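You operate a simulated robot arm through the tools that you are given. There is no shell and no other tool. Be economical: measure what you need, move in short steps, check, and stop when the job is done.

You run a simulated robot arm. Do the job below in one go: nothing can be reset, and whatever is moved stays where it is left.

## Task
Take the orange corner guard on the test table and put it away on the sample table.
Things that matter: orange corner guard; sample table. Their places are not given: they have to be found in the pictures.

Only the result counts: the job must be done as asked and must still hold three seconds after the hand-in. Knocking over, shifting, dropping, spilling or breaking anything else fails it.

## Robot
A 7-joint arm with a two-finger parallel gripper, fixed in place. Base frame: the origin is at the foot of the arm, x ahead of it, y to its left, z up; the work surface is at about z = 0.85. Units: m, degrees, N and s.
With the tool pointing down near the work surface it reaches from about 0.3 to 0.7 m from the base axis. Its first joint turns from -66.0 to 66.0 degrees. Payload 1.57 kg.
The tool frame sits at the grasp point between the pads (the TCP): z along the fingers, y along the line on which they close. The tips reach 0.03 m beyond it. Largest opening 0.11 m; finger width 0.024, thickness 0.012; the body of the gripper, 0.048 by 0.112 m, starts 0.078 m behind the TCP.
Orientation is told as [roll, pitch, yaw] about the base's x, y, z axes, in that order, counted from this pose: with the fingers straight down and closing along the base's y, the tool's x points along the base's -x, its y along +y and its z along -z.

## Interface
- The arm moves only by the tool step_arm. Its argument "increments" is a list of rows, each an object (a shift or turn left out is 0, a gripper value left out holds the last) with "angular": the turn, a rotation vector about the base's x, y, z in degrees, a list of three; "translation": the shift along the base's x, y, z in mm, a list of three; "gripper": the finger opening in mm, from 0 to 110. In form: [{"angular": [wx, wy, wz], "translation": [dx, dy, dz], "gripper": gripper}, ...]. A call has 1 to 8 rows; each row is the pose to reach, as a shift and turn from the pose commanded when the call began. Each row takes 0.2 s and may step no farther than 0.05 m and 8.6 degrees from the row before; otherwise, or with a gripper value out of range, the whole call is refused. A pose out of reach is approached as far as the arm can. The call stops where the force on the tool passes 40 N (or 10 N more than at its start, if that is more) or the arm is blocked; 0.2 s more then pass. The fingers move at their own pace (about 0.108 m/s each) and stop on an object; they squeeze with about 26 N. The grip force told is the motor's: it shows also when the fingers shut on nothing. Time passes only in rows, and 0.2 s behind the last, so rows that repeat a pose let the fingers close. It gives the time, the measured TCP pose, the force on the tool (base axes), the opening and the grip force at its end, in the units of the frame above (readings bear some noise).
- Cameras (640 x 400 px; columns grow to the right, rows downward): "scene" is fixed at [0.1912, -0.425, 1.3667]; the picture's right is [0.50, -0.86, 0.00], its down [-0.71, -0.41, -0.57] and it looks along [0.49, 0.29, -0.82] (base axes); focal length 280 px, centre (320, 200). "wrist" rides on the gripper at [-0.036, 0, -0.08] in the tool frame; the picture's right is [0.00, -1.00, 0.00], its down [0.97, 0.00, -0.24] and it looks along [0.24, 0.00, 0.97] (tool axes); focal length 218 px, centre (320, 200).
- camera(camera): a new picture of that camera. No time passes.
- point_at(camera, pixels): for up to 12 pixels [column, row] of the newest picture of that camera ("zoom" is the newest enlarged one), the place [x, y, z] in the base frame of the surface seen there, good to about 0.003 m, but the place of the scene camera against the robot may be out by one fixed shift of up to 0.025 m in any direction. No time passes.
- enlarge(camera, box): a new picture of the part [left, top, right, bottom] of that camera's present view, enlarged. No time passes.
- finish_job(): hands the job in; it is judged then, once.

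Work in short steps. Measure before you move; look again where a grasp or a placing could have gone wrong, and mend it. You have 60 turns and 20 pictures in all, those below and enlarged ones among them. Open the gripper and draw the arm clear of the work before you hand the job in, unless the task says otherwise; then end with one line.

The tools are called after "Emit:" by a JSON object that holds its "fn" and its "kwargs". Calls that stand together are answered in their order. step_arm: Moves the arm, as the interface text tells. Its arguments: {"type":"object","properties":{"increments":{"type":"array","items":{"type":"object","properties":{"angular":{"type":"array","items":{"type":"number"}},"translation":{"type":"array","items":{"type":"number"}},"gripper":{"type":"number"}}}}},"required":["increments"]} The other tools are called the same way: camera (camera) takes a picture; point_at (camera, pixels) gives the place of the surface under pixels of a picture; enlarge (camera, box) takes an enlarged picture of a part of a camera's view; finish_job () hands the job in.

At the start:

```text
t: 0.0
tcp_pos: [0.2971, -0.2505, 1.1594]
orientation: [0.0, 0.0, 0.0]
contact_force: [0.1, -0.2, 0.6]
finger_gap: 0.1102
grasp_force: 0.0
```

scene: 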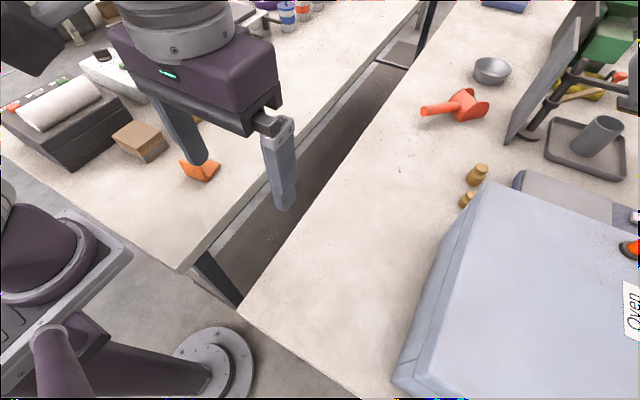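
wrist: 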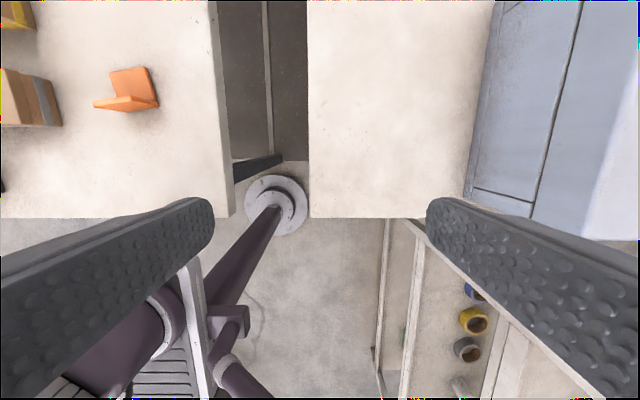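

The orange guard shows at scene (199,170) and wrist (130,90), on the left table; the other table, with the oven, is on the right. I measure the guard, the tables and nearby objects.

Emit:
{"fn": "point_at", "kwargs": {"camera": "wrist", "pixels": [[130, 80], [125, 103], [110, 72], [148, 68], [158, 106], [95, 104], [150, 160], [224, 150], [310, 150], [400, 100], [475, 150], [400, 200]]}}

Emit:
{"fn": "point_at", "kwargs": {"camera": "scene", "pixels": [[199, 176], [190, 165], [217, 168], [140, 140], [205, 118], [330, 260], [300, 290], [400, 170], [450, 108], [478, 172], [470, 200], [350, 200]]}}

Emit:
{"fn": "enlarge", "kwargs": {"camera": "wrist", "box": [60, 40, 220, 140]}}

```text
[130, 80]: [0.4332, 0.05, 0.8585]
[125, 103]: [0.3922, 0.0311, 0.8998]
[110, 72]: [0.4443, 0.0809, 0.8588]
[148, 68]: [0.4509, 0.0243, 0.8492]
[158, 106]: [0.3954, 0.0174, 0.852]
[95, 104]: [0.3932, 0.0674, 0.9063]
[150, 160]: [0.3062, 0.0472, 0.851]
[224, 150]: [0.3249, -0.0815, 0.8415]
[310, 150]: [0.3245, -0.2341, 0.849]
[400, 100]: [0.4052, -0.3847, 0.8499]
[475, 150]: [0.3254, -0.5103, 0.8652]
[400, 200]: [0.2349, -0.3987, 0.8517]
```

```text
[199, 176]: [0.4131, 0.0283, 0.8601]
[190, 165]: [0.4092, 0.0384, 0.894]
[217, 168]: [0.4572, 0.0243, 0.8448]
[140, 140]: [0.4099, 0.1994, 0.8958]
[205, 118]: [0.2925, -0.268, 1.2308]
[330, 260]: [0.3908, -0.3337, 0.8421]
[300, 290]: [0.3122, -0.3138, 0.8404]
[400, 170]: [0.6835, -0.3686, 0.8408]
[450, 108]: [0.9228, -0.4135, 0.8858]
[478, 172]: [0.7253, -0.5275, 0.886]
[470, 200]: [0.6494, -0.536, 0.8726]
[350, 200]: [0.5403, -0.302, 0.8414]
```

```text
4.00 times, centred on (140, 90) of wrist
```

zoom: 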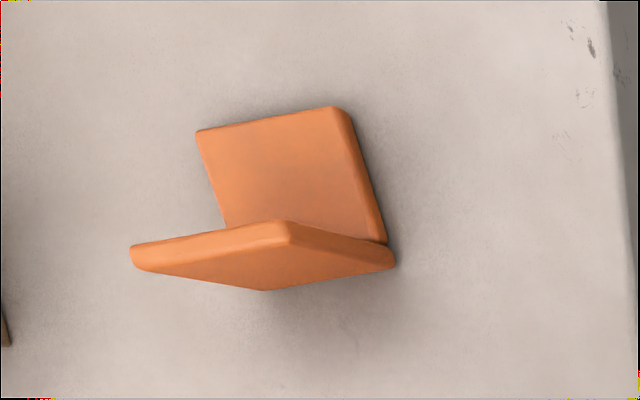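

The guard is an L: a flat plate lying toward +x and an upright wall. I measure its top edge and base for the grasp.

Emit:
{"fn": "point_at", "kwargs": {"camera": "zoom", "pixels": [[140, 249], [180, 241], [230, 233], [280, 226], [290, 236], [265, 285], [388, 262], [345, 118], [205, 138], [225, 218], [375, 235], [270, 262]]}}

```text
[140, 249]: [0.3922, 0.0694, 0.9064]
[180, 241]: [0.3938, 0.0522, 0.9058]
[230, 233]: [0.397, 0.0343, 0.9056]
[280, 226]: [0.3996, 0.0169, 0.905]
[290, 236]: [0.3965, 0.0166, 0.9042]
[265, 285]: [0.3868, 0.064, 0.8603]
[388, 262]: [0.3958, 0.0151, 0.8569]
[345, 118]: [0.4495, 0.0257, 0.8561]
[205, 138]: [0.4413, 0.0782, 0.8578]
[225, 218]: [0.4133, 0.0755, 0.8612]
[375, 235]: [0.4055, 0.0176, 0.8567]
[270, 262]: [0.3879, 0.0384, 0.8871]
```

The wall's top runs from (0.392,0.069) to (0.400,0.017) at z≈0.906, about 54 mm wide and turned +8.5°, with the plate reaching x≈0.45. I'll grip across the 54 mm width, so first I move above it at the present height and yaw 8.5°.

Emit:
{"fn": "step_arm", "kwargs": {"increments": [{"translation": [15, 42, 0], "angular": [0, 0, 2]}, {"translation": [31, 84, 0], "angular": [0, 0, 4]}, {"translation": [46, 126, 0], "angular": [0, 0, 6]}, {"translation": [62, 168, 0], "angular": [0, 0, 8]}, {"translation": [77, 210, 0], "angular": [0, 0, 8.5]}, {"translation": [93, 252, 0], "angular": [0, 0, 8.5]}, {"translation": [107, 294, 0], "angular": [0, 0, 8.5]}, {"translation": [107, 294, 0], "angular": [0, 0, 8.5]}]}}

Emit:
{"fn": "camera", "kwargs": {"camera": "wrist"}}

Emit:
{"fn": "camera", "kwargs": {"camera": "scene"}}

```text
t: 1.8
tcp_pos: [0.4039, 0.0431, 1.1572]
orientation: [-0.1, 0.1, 8.5]
contact_force: [-0.5, 0.0, 0.7]
finger_gap: 0.1099
grasp_force: 0.2
```

```text
16 pictures are left
```

wrist: 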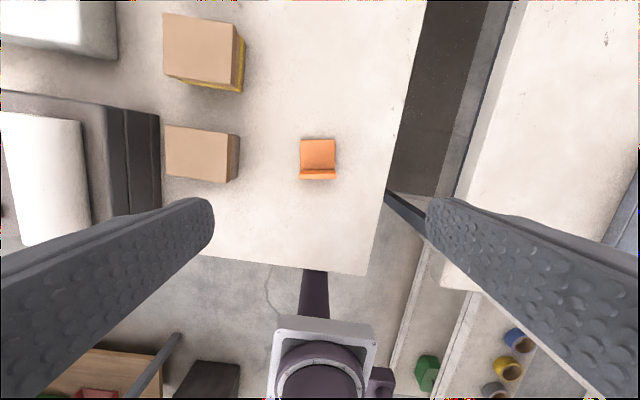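

```text
15 pictures are left
```

scene: 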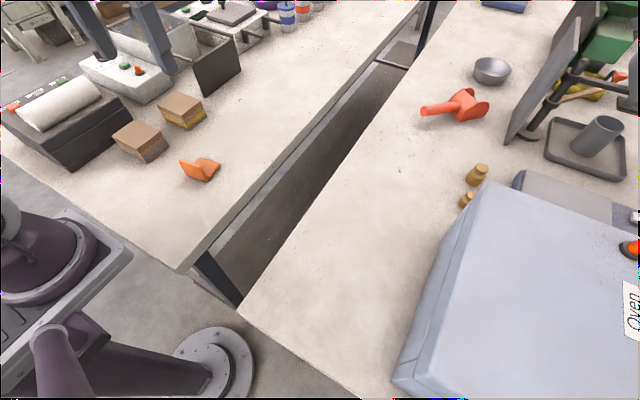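

The guard sits centred between the fingers at wrist (318,160), well aligned. I re-measure it and the nearest box edge at (238,165).

Emit:
{"fn": "point_at", "kwargs": {"camera": "wrist", "pixels": [[302, 170], [334, 170], [318, 172], [302, 142], [334, 142], [318, 155], [237, 135], [236, 180], [270, 170], [360, 170], [388, 190]]}}

Emit:
{"fn": "enlarge", "kwargs": {"camera": "wrist", "box": [270, 120, 366, 180]}}

```text
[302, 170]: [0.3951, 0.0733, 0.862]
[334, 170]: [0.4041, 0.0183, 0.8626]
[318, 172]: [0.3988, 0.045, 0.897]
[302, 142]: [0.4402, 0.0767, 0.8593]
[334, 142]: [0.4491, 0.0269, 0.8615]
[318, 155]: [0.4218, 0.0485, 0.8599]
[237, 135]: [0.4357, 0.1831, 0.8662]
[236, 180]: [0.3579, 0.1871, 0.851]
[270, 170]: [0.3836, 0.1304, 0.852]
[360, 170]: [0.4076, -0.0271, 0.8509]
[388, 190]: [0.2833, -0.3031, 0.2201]
```

```text
6.67 times, centred on (318, 150) of wrist
```

zoom: 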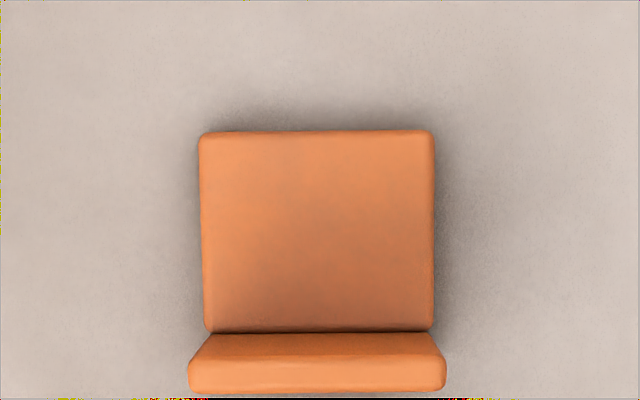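

Clearance is ample (box edge y≈0.18) and the guard centre is at y≈0.046. I descend to z≈0.93 first.

Emit:
{"fn": "step_arm", "kwargs": {"increments": [{"translation": [0, 2, -45]}, {"translation": [0, 2, -90]}, {"translation": [0, 2, -135]}, {"translation": [0, 2, -180]}, {"translation": [0, 2, -225]}, {"translation": [0, 2, -225]}]}}

Emit:
{"fn": "camera", "kwargs": {"camera": "wrist"}}

```text
t: 3.2
tcp_pos: [0.4032, 0.0458, 0.9324]
orientation: [0.0, 0.0, 8.5]
contact_force: [0.8, 0.8, -1.0]
finger_gap: 0.1103
grasp_force: 0.0
```

```text
13 pictures are left
```

wrist: 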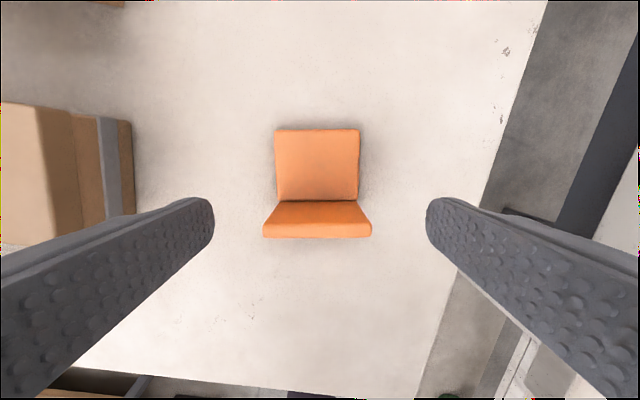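

Centred between the fingers (263–372). I go down 46 mm to z≈0.886 and close.

Emit:
{"fn": "step_arm", "kwargs": {"increments": [{"translation": [0, 0, -25]}, {"translation": [0, 0, -46]}, {"translation": [0, 0, -46]}, {"translation": [0, 0, -46], "gripper": 40}, {"translation": [0, 0, -46], "gripper": 40}, {"translation": [0, 0, -46], "gripper": 40}]}}

Emit:
{"fn": "camera", "kwargs": {"camera": "wrist"}}

```text
t: 4.6
tcp_pos: [0.4024, 0.0464, 0.8884]
orientation: [0.0, 0.0, 8.5]
contact_force: [-0.8, 0.5, 0.2]
finger_gap: 0.0592
grasp_force: 26.3
```

```text
12 pictures are left
```

wrist: 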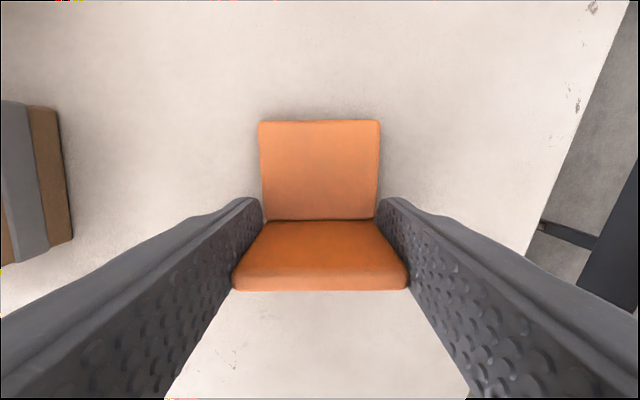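

The fingers hold the guard at 59 mm with 26 N, and it is square between them. I lift it, still gripping.

Emit:
{"fn": "step_arm", "kwargs": {"increments": [{"translation": [0, 0, 15]}, {"translation": [0, 0, 45]}, {"translation": [0, 0, 90]}, {"translation": [0, 0, 135]}, {"translation": [0, 0, 135]}]}}

Emit:
{"fn": "camera", "kwargs": {"camera": "wrist"}}

```text
t: 5.8
tcp_pos: [0.4013, 0.0465, 1.0233]
orientation: [0.0, 0.0, 8.5]
contact_force: [0.3, -0.5, 0.1]
finger_gap: 0.0403
grasp_force: 0.1
```

```text
11 pictures are left
```

wrist: 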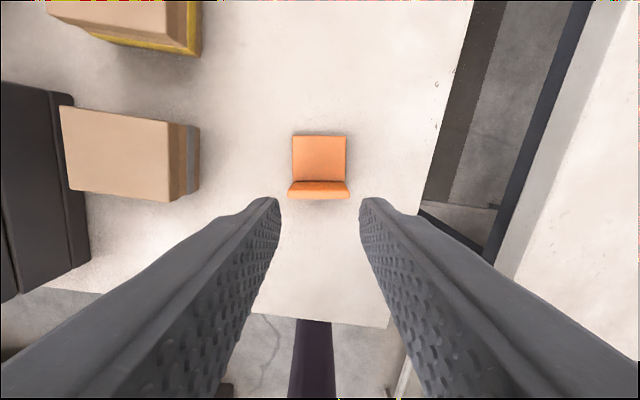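

The grip slipped: the gap is now 40 mm with no force, and the guard is still upright on the table at (319,168). I'll grip the upright wall by its faces instead, so I turn the tool −90°.

Emit:
{"fn": "step_arm", "kwargs": {"increments": [{"angular": [0, 0, -8.5], "gripper": 80}, {"angular": [0, 0, -17]}, {"angular": [0, 0, -25.5]}, {"angular": [0, 0, -34]}, {"angular": [0, 0, -42.5]}, {"angular": [0, 0, -51]}, {"angular": [0, 0, -59.5]}, {"angular": [0, 0, -68]}]}}

Emit:
{"fn": "step_arm", "kwargs": {"increments": [{"angular": [0, 0, -7.5]}, {"angular": [0, 0, -15]}, {"angular": [0, 0, -22]}, {"angular": [0, 0, -22]}]}}

Emit:
{"fn": "camera", "kwargs": {"camera": "wrist"}}

```text
t: 7.6
tcp_pos: [0.4035, 0.0467, 1.0225]
orientation: [0.1, 0.0, -59.7]
contact_force: [-0.3, -0.2, -0.1]
finger_gap: 0.0798
grasp_force: 0.0
```

```text
t: 8.6
tcp_pos: [0.4043, 0.0466, 1.023]
orientation: [0.0, 0.0, -81.6]
contact_force: [0.5, -0.3, -0.3]
finger_gap: 0.0799
grasp_force: 0.1
```

```text
10 pictures are left
```

wrist: 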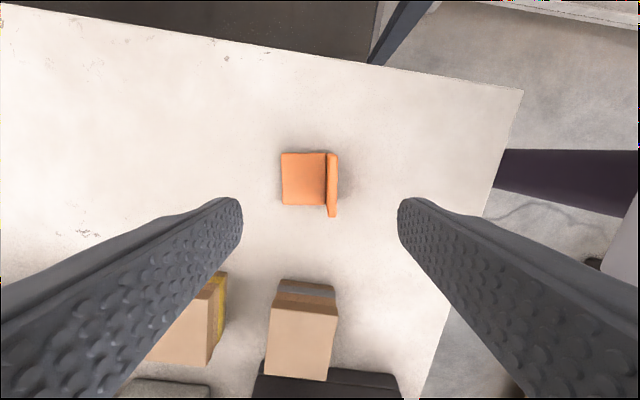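

The wall now shows at (332,185), to the right of the finger midline. I measure it to centre the grip.

Emit:
{"fn": "point_at", "kwargs": {"camera": "wrist", "pixels": [[328, 165], [332, 165], [336, 165], [332, 185], [329, 205], [334, 210], [332, 157], [305, 180], [284, 180], [323, 180]]}}

```text
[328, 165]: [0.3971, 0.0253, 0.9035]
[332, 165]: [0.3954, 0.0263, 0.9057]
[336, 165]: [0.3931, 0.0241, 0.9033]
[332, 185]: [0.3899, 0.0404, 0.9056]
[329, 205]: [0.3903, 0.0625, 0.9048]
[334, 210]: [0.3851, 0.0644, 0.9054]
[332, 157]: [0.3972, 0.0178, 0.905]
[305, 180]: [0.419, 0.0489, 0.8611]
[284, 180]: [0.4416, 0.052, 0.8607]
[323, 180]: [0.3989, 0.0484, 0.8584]
```

Wall centre is about (0.391, 0.045), top 0.906. I shift −13 mm in x, open to 60 mm, descend to z≈0.898 and close.

Emit:
{"fn": "step_arm", "kwargs": {"increments": [{"translation": [-13, -1, 0], "gripper": 60}, {"translation": [-13, -1, -40]}, {"translation": [-13, -1, -80]}, {"translation": [-13, -1, -110]}, {"translation": [-13, -1, -126]}, {"translation": [-13, -1, -126]}]}}

Emit:
{"fn": "camera", "kwargs": {"camera": "wrist"}}

```text
t: 10.0
tcp_pos: [0.3896, 0.0437, 0.8974]
orientation: [0.0, 0.0, -81.4]
contact_force: [-0.3, -0.4, 0.2]
finger_gap: 0.0599
grasp_force: 0.1
```

```text
9 pictures are left
```

wrist: 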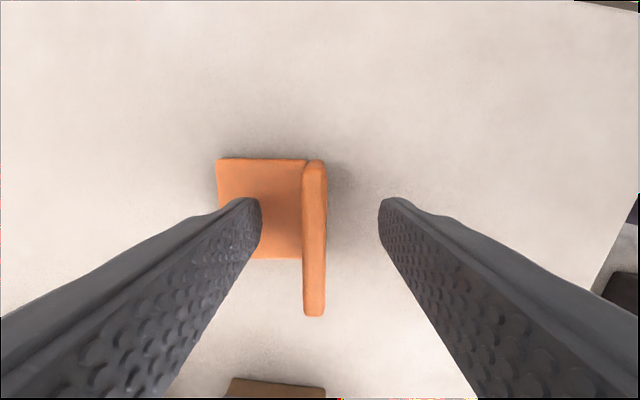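

The wall (column 314) stands between the fingers, about 2 mm toward +x. I correct that and close fully.

Emit:
{"fn": "step_arm", "kwargs": {"increments": [{"translation": [2, 0, 0]}, {"translation": [2, 0, 0], "gripper": 0}, {"translation": [2, 0, 0]}, {"translation": [2, 0, 0]}, {"translation": [2, 0, 0]}]}}

Emit:
{"fn": "step_arm", "kwargs": {"increments": [{"translation": [0, 0, 4]}, {"translation": [0, 0, 8]}, {"translation": [0, 0, 14]}, {"translation": [0, 0, 20]}, {"translation": [0, 0, 20]}]}}

Emit:
{"fn": "camera", "kwargs": {"camera": "wrist"}}

```text
t: 11.2
tcp_pos: [0.392, 0.0457, 0.898]
orientation: [0.1, 0.0, -81.5]
contact_force: [-1.2, -0.3, -1.0]
finger_gap: 0.0078
grasp_force: 25.9
```

```text
t: 12.4
tcp_pos: [0.3932, 0.0459, 0.9173]
orientation: [-0.1, -0.1, -81.5]
contact_force: [-0.5, -0.1, -0.1]
finger_gap: 0.0078
grasp_force: 26.4
```

```text
8 pictures are left
```

wrist: 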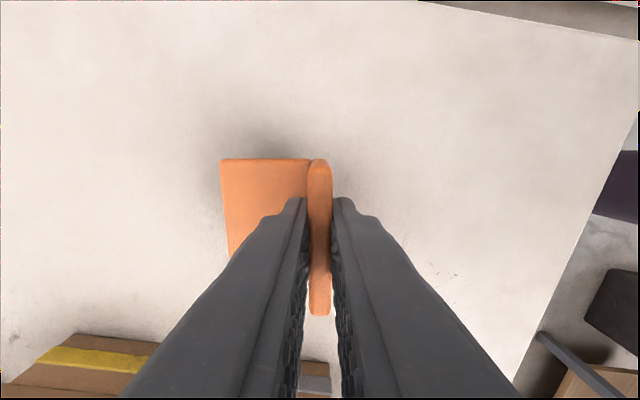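

The guard is held (gap 7.8 mm, 26 N) and has lifted with the hand. I raise it further, then carry it toward the clear part of the right table near (0.42, −0.34).

Emit:
{"fn": "step_arm", "kwargs": {"increments": [{"translation": [0, 0, 30]}, {"translation": [0, 0, 60]}, {"translation": [0, 0, 90]}, {"translation": [0, 0, 110]}, {"translation": [3, -30, 110]}, {"translation": [6, -65, 110]}, {"translation": [9, -100, 110]}, {"translation": [12, -135, 110]}]}}

Emit:
{"fn": "step_arm", "kwargs": {"increments": [{"translation": [3, -35, 0]}, {"translation": [6, -70, 0]}, {"translation": [9, -105, 0]}, {"translation": [12, -140, 0]}, {"translation": [15, -175, 0]}, {"translation": [17, -210, 0]}, {"translation": [17, -245, 0]}, {"translation": [17, -250, 0]}]}}

Emit:
{"fn": "camera", "kwargs": {"camera": "scene"}}

Emit:
{"fn": "camera", "kwargs": {"camera": "wrist"}}

```text
t: 14.2
tcp_pos: [0.4034, -0.0896, 1.0255]
orientation: [0.0, -0.1, -81.4]
contact_force: [0.0, 0.3, -0.7]
finger_gap: 0.0081
grasp_force: 25.9
```

```text
t: 16.0
tcp_pos: [0.4211, -0.3407, 1.0275]
orientation: [0.0, 0.0, -81.5]
contact_force: [-0.2, 0.6, -0.3]
finger_gap: 0.0079
grasp_force: 25.9
```

```text
7 pictures are left
```

scene: 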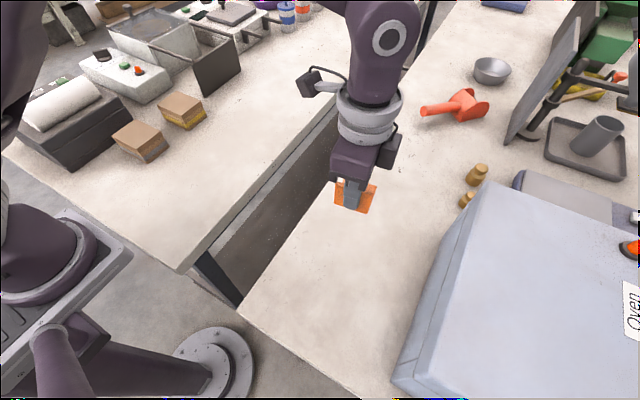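

```text
6 pictures are left
```

wrist: 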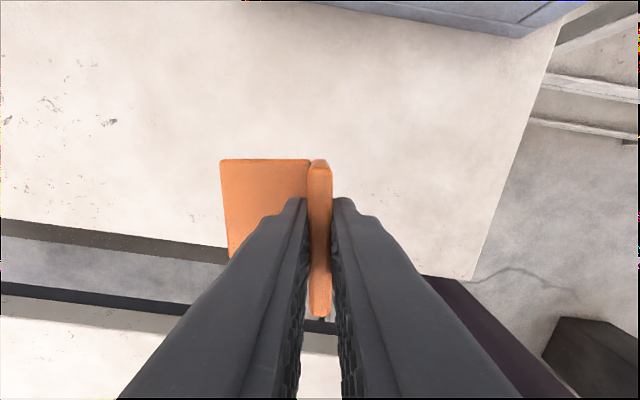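

The guard is unchanged in the grip, above bare table. I go 20 mm farther from the edge and lower to just above the surface (table z≈0.850, so contact at TCP≈0.898).

Emit:
{"fn": "step_arm", "kwargs": {"increments": [{"translation": [0, -20, 0]}, {"translation": [0, -20, -40]}, {"translation": [0, -20, -80]}, {"translation": [0, -20, -110]}, {"translation": [0, -20, -120]}, {"translation": [0, -20, -124]}, {"translation": [0, -20, -124]}]}}

Emit:
{"fn": "step_arm", "kwargs": {"increments": [{"translation": [0, 0, -2]}, {"translation": [0, 0, -4]}, {"translation": [0, 0, -5]}, {"translation": [0, 0, -5]}]}}

Emit:
{"fn": "enlarge", "kwargs": {"camera": "scene", "box": [280, 150, 440, 250]}}

```text
t: 17.6
tcp_pos: [0.4212, -0.3598, 0.9046]
orientation: [-0.1, 0.0, -81.5]
contact_force: [-0.1, 0.9, 0.2]
finger_gap: 0.0082
grasp_force: 26.3
```

```text
t: 18.6
tcp_pos: [0.4209, -0.3587, 0.8993]
orientation: [0.0, 0.1, -81.6]
contact_force: [0.7, 1.3, -0.5]
finger_gap: 0.0082
grasp_force: 25.9
```

```text
4.00 times, centred on (360, 200) of scene
```

zoom: 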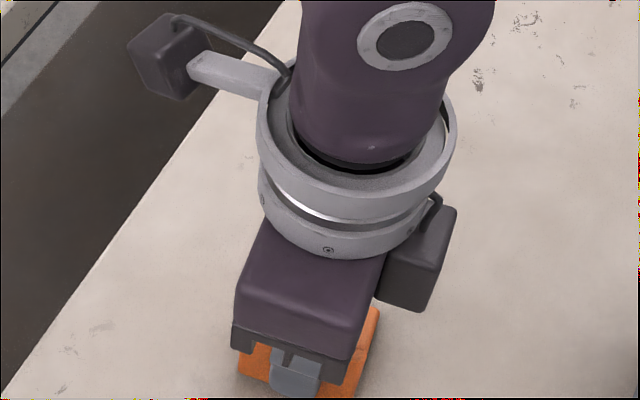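

No contact force yet at z≈0.899, so I lower in 1 mm steps and watch the force.

Emit:
{"fn": "step_arm", "kwargs": {"increments": [{"translation": [0, 0, -1]}, {"translation": [0, 0, -2]}, {"translation": [0, 0, -2]}]}}

```text
t: 19.4
tcp_pos: [0.4209, -0.3598, 0.8968]
orientation: [-0.1, -0.2, -81.6]
contact_force: [-3.0, 5.2, 18.7]
finger_gap: 0.0081
grasp_force: 26.1
```

A force of 18.7 N up shows the guard is on the table. I open to 50 mm and then rise.

Emit:
{"fn": "step_arm", "kwargs": {"increments": [{"translation": [0, 0, 1], "gripper": 50}, {"translation": [0, 0, 1]}, {"translation": [0, 0, 1]}, {"translation": [0, 0, 30]}, {"translation": [0, 0, 70]}, {"translation": [0, 0, 115]}, {"translation": [0, 0, 160]}, {"translation": [0, 0, 160]}]}}

Emit:
{"fn": "camera", "kwargs": {"camera": "wrist"}}

```text
t: 21.2
tcp_pos: [0.4216, -0.3591, 1.0562]
orientation: [-0.1, 0.0, -81.4]
contact_force: [-0.1, 0.2, -0.6]
finger_gap: 0.0501
grasp_force: 0.0
```

```text
4 pictures are left
```

wrist: 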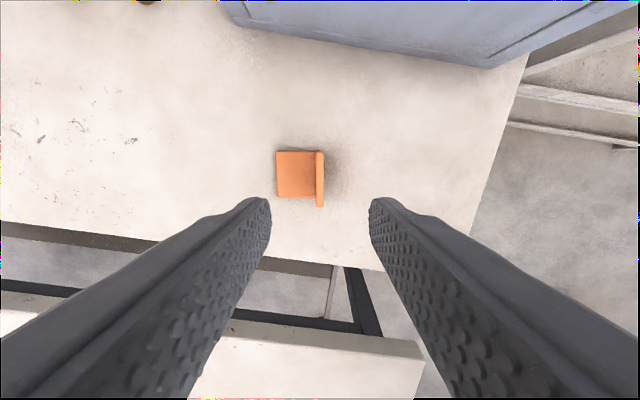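

The guard stands flat on the right table at (300,177) and the gripper is open and clear. I draw back a little farther and check with the scene camera.

Emit:
{"fn": "step_arm", "kwargs": {"increments": [{"translation": [-20, 30, 30]}, {"translation": [-40, 60, 60]}, {"translation": [-60, 90, 90]}, {"translation": [-80, 120, 100]}, {"translation": [-80, 120, 100]}]}}

Emit:
{"fn": "camera", "kwargs": {"camera": "scene"}}

```text
t: 22.4
tcp_pos: [0.3419, -0.2423, 1.1565]
orientation: [0.0, 0.0, -81.5]
contact_force: [0.3, 0.0, -0.4]
finger_gap: 0.0501
grasp_force: 0.0
```

```text
3 pictures are left
```

scene: 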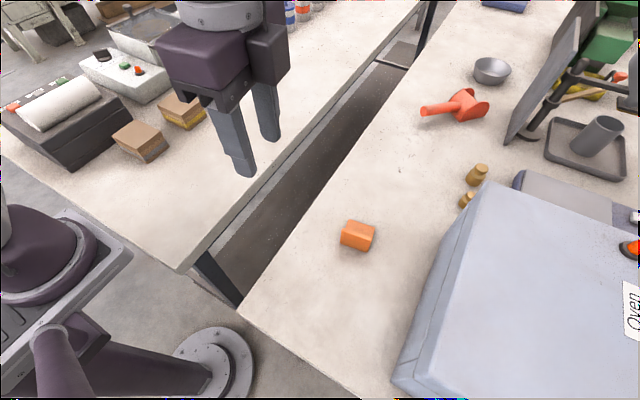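

The guard rests at scene (358,236) on the right-hand table, everything else is where it was, and the arm is clear. I hand in.

Emit:
{"fn": "finish_job", "kwargs": {}}

```text
The job is handed in.
```

The orange corner guard now stands on the right-hand table, the one with the oven; I took this to be the sample table since no label showed. The first grip slipped, but nothing else was moved.
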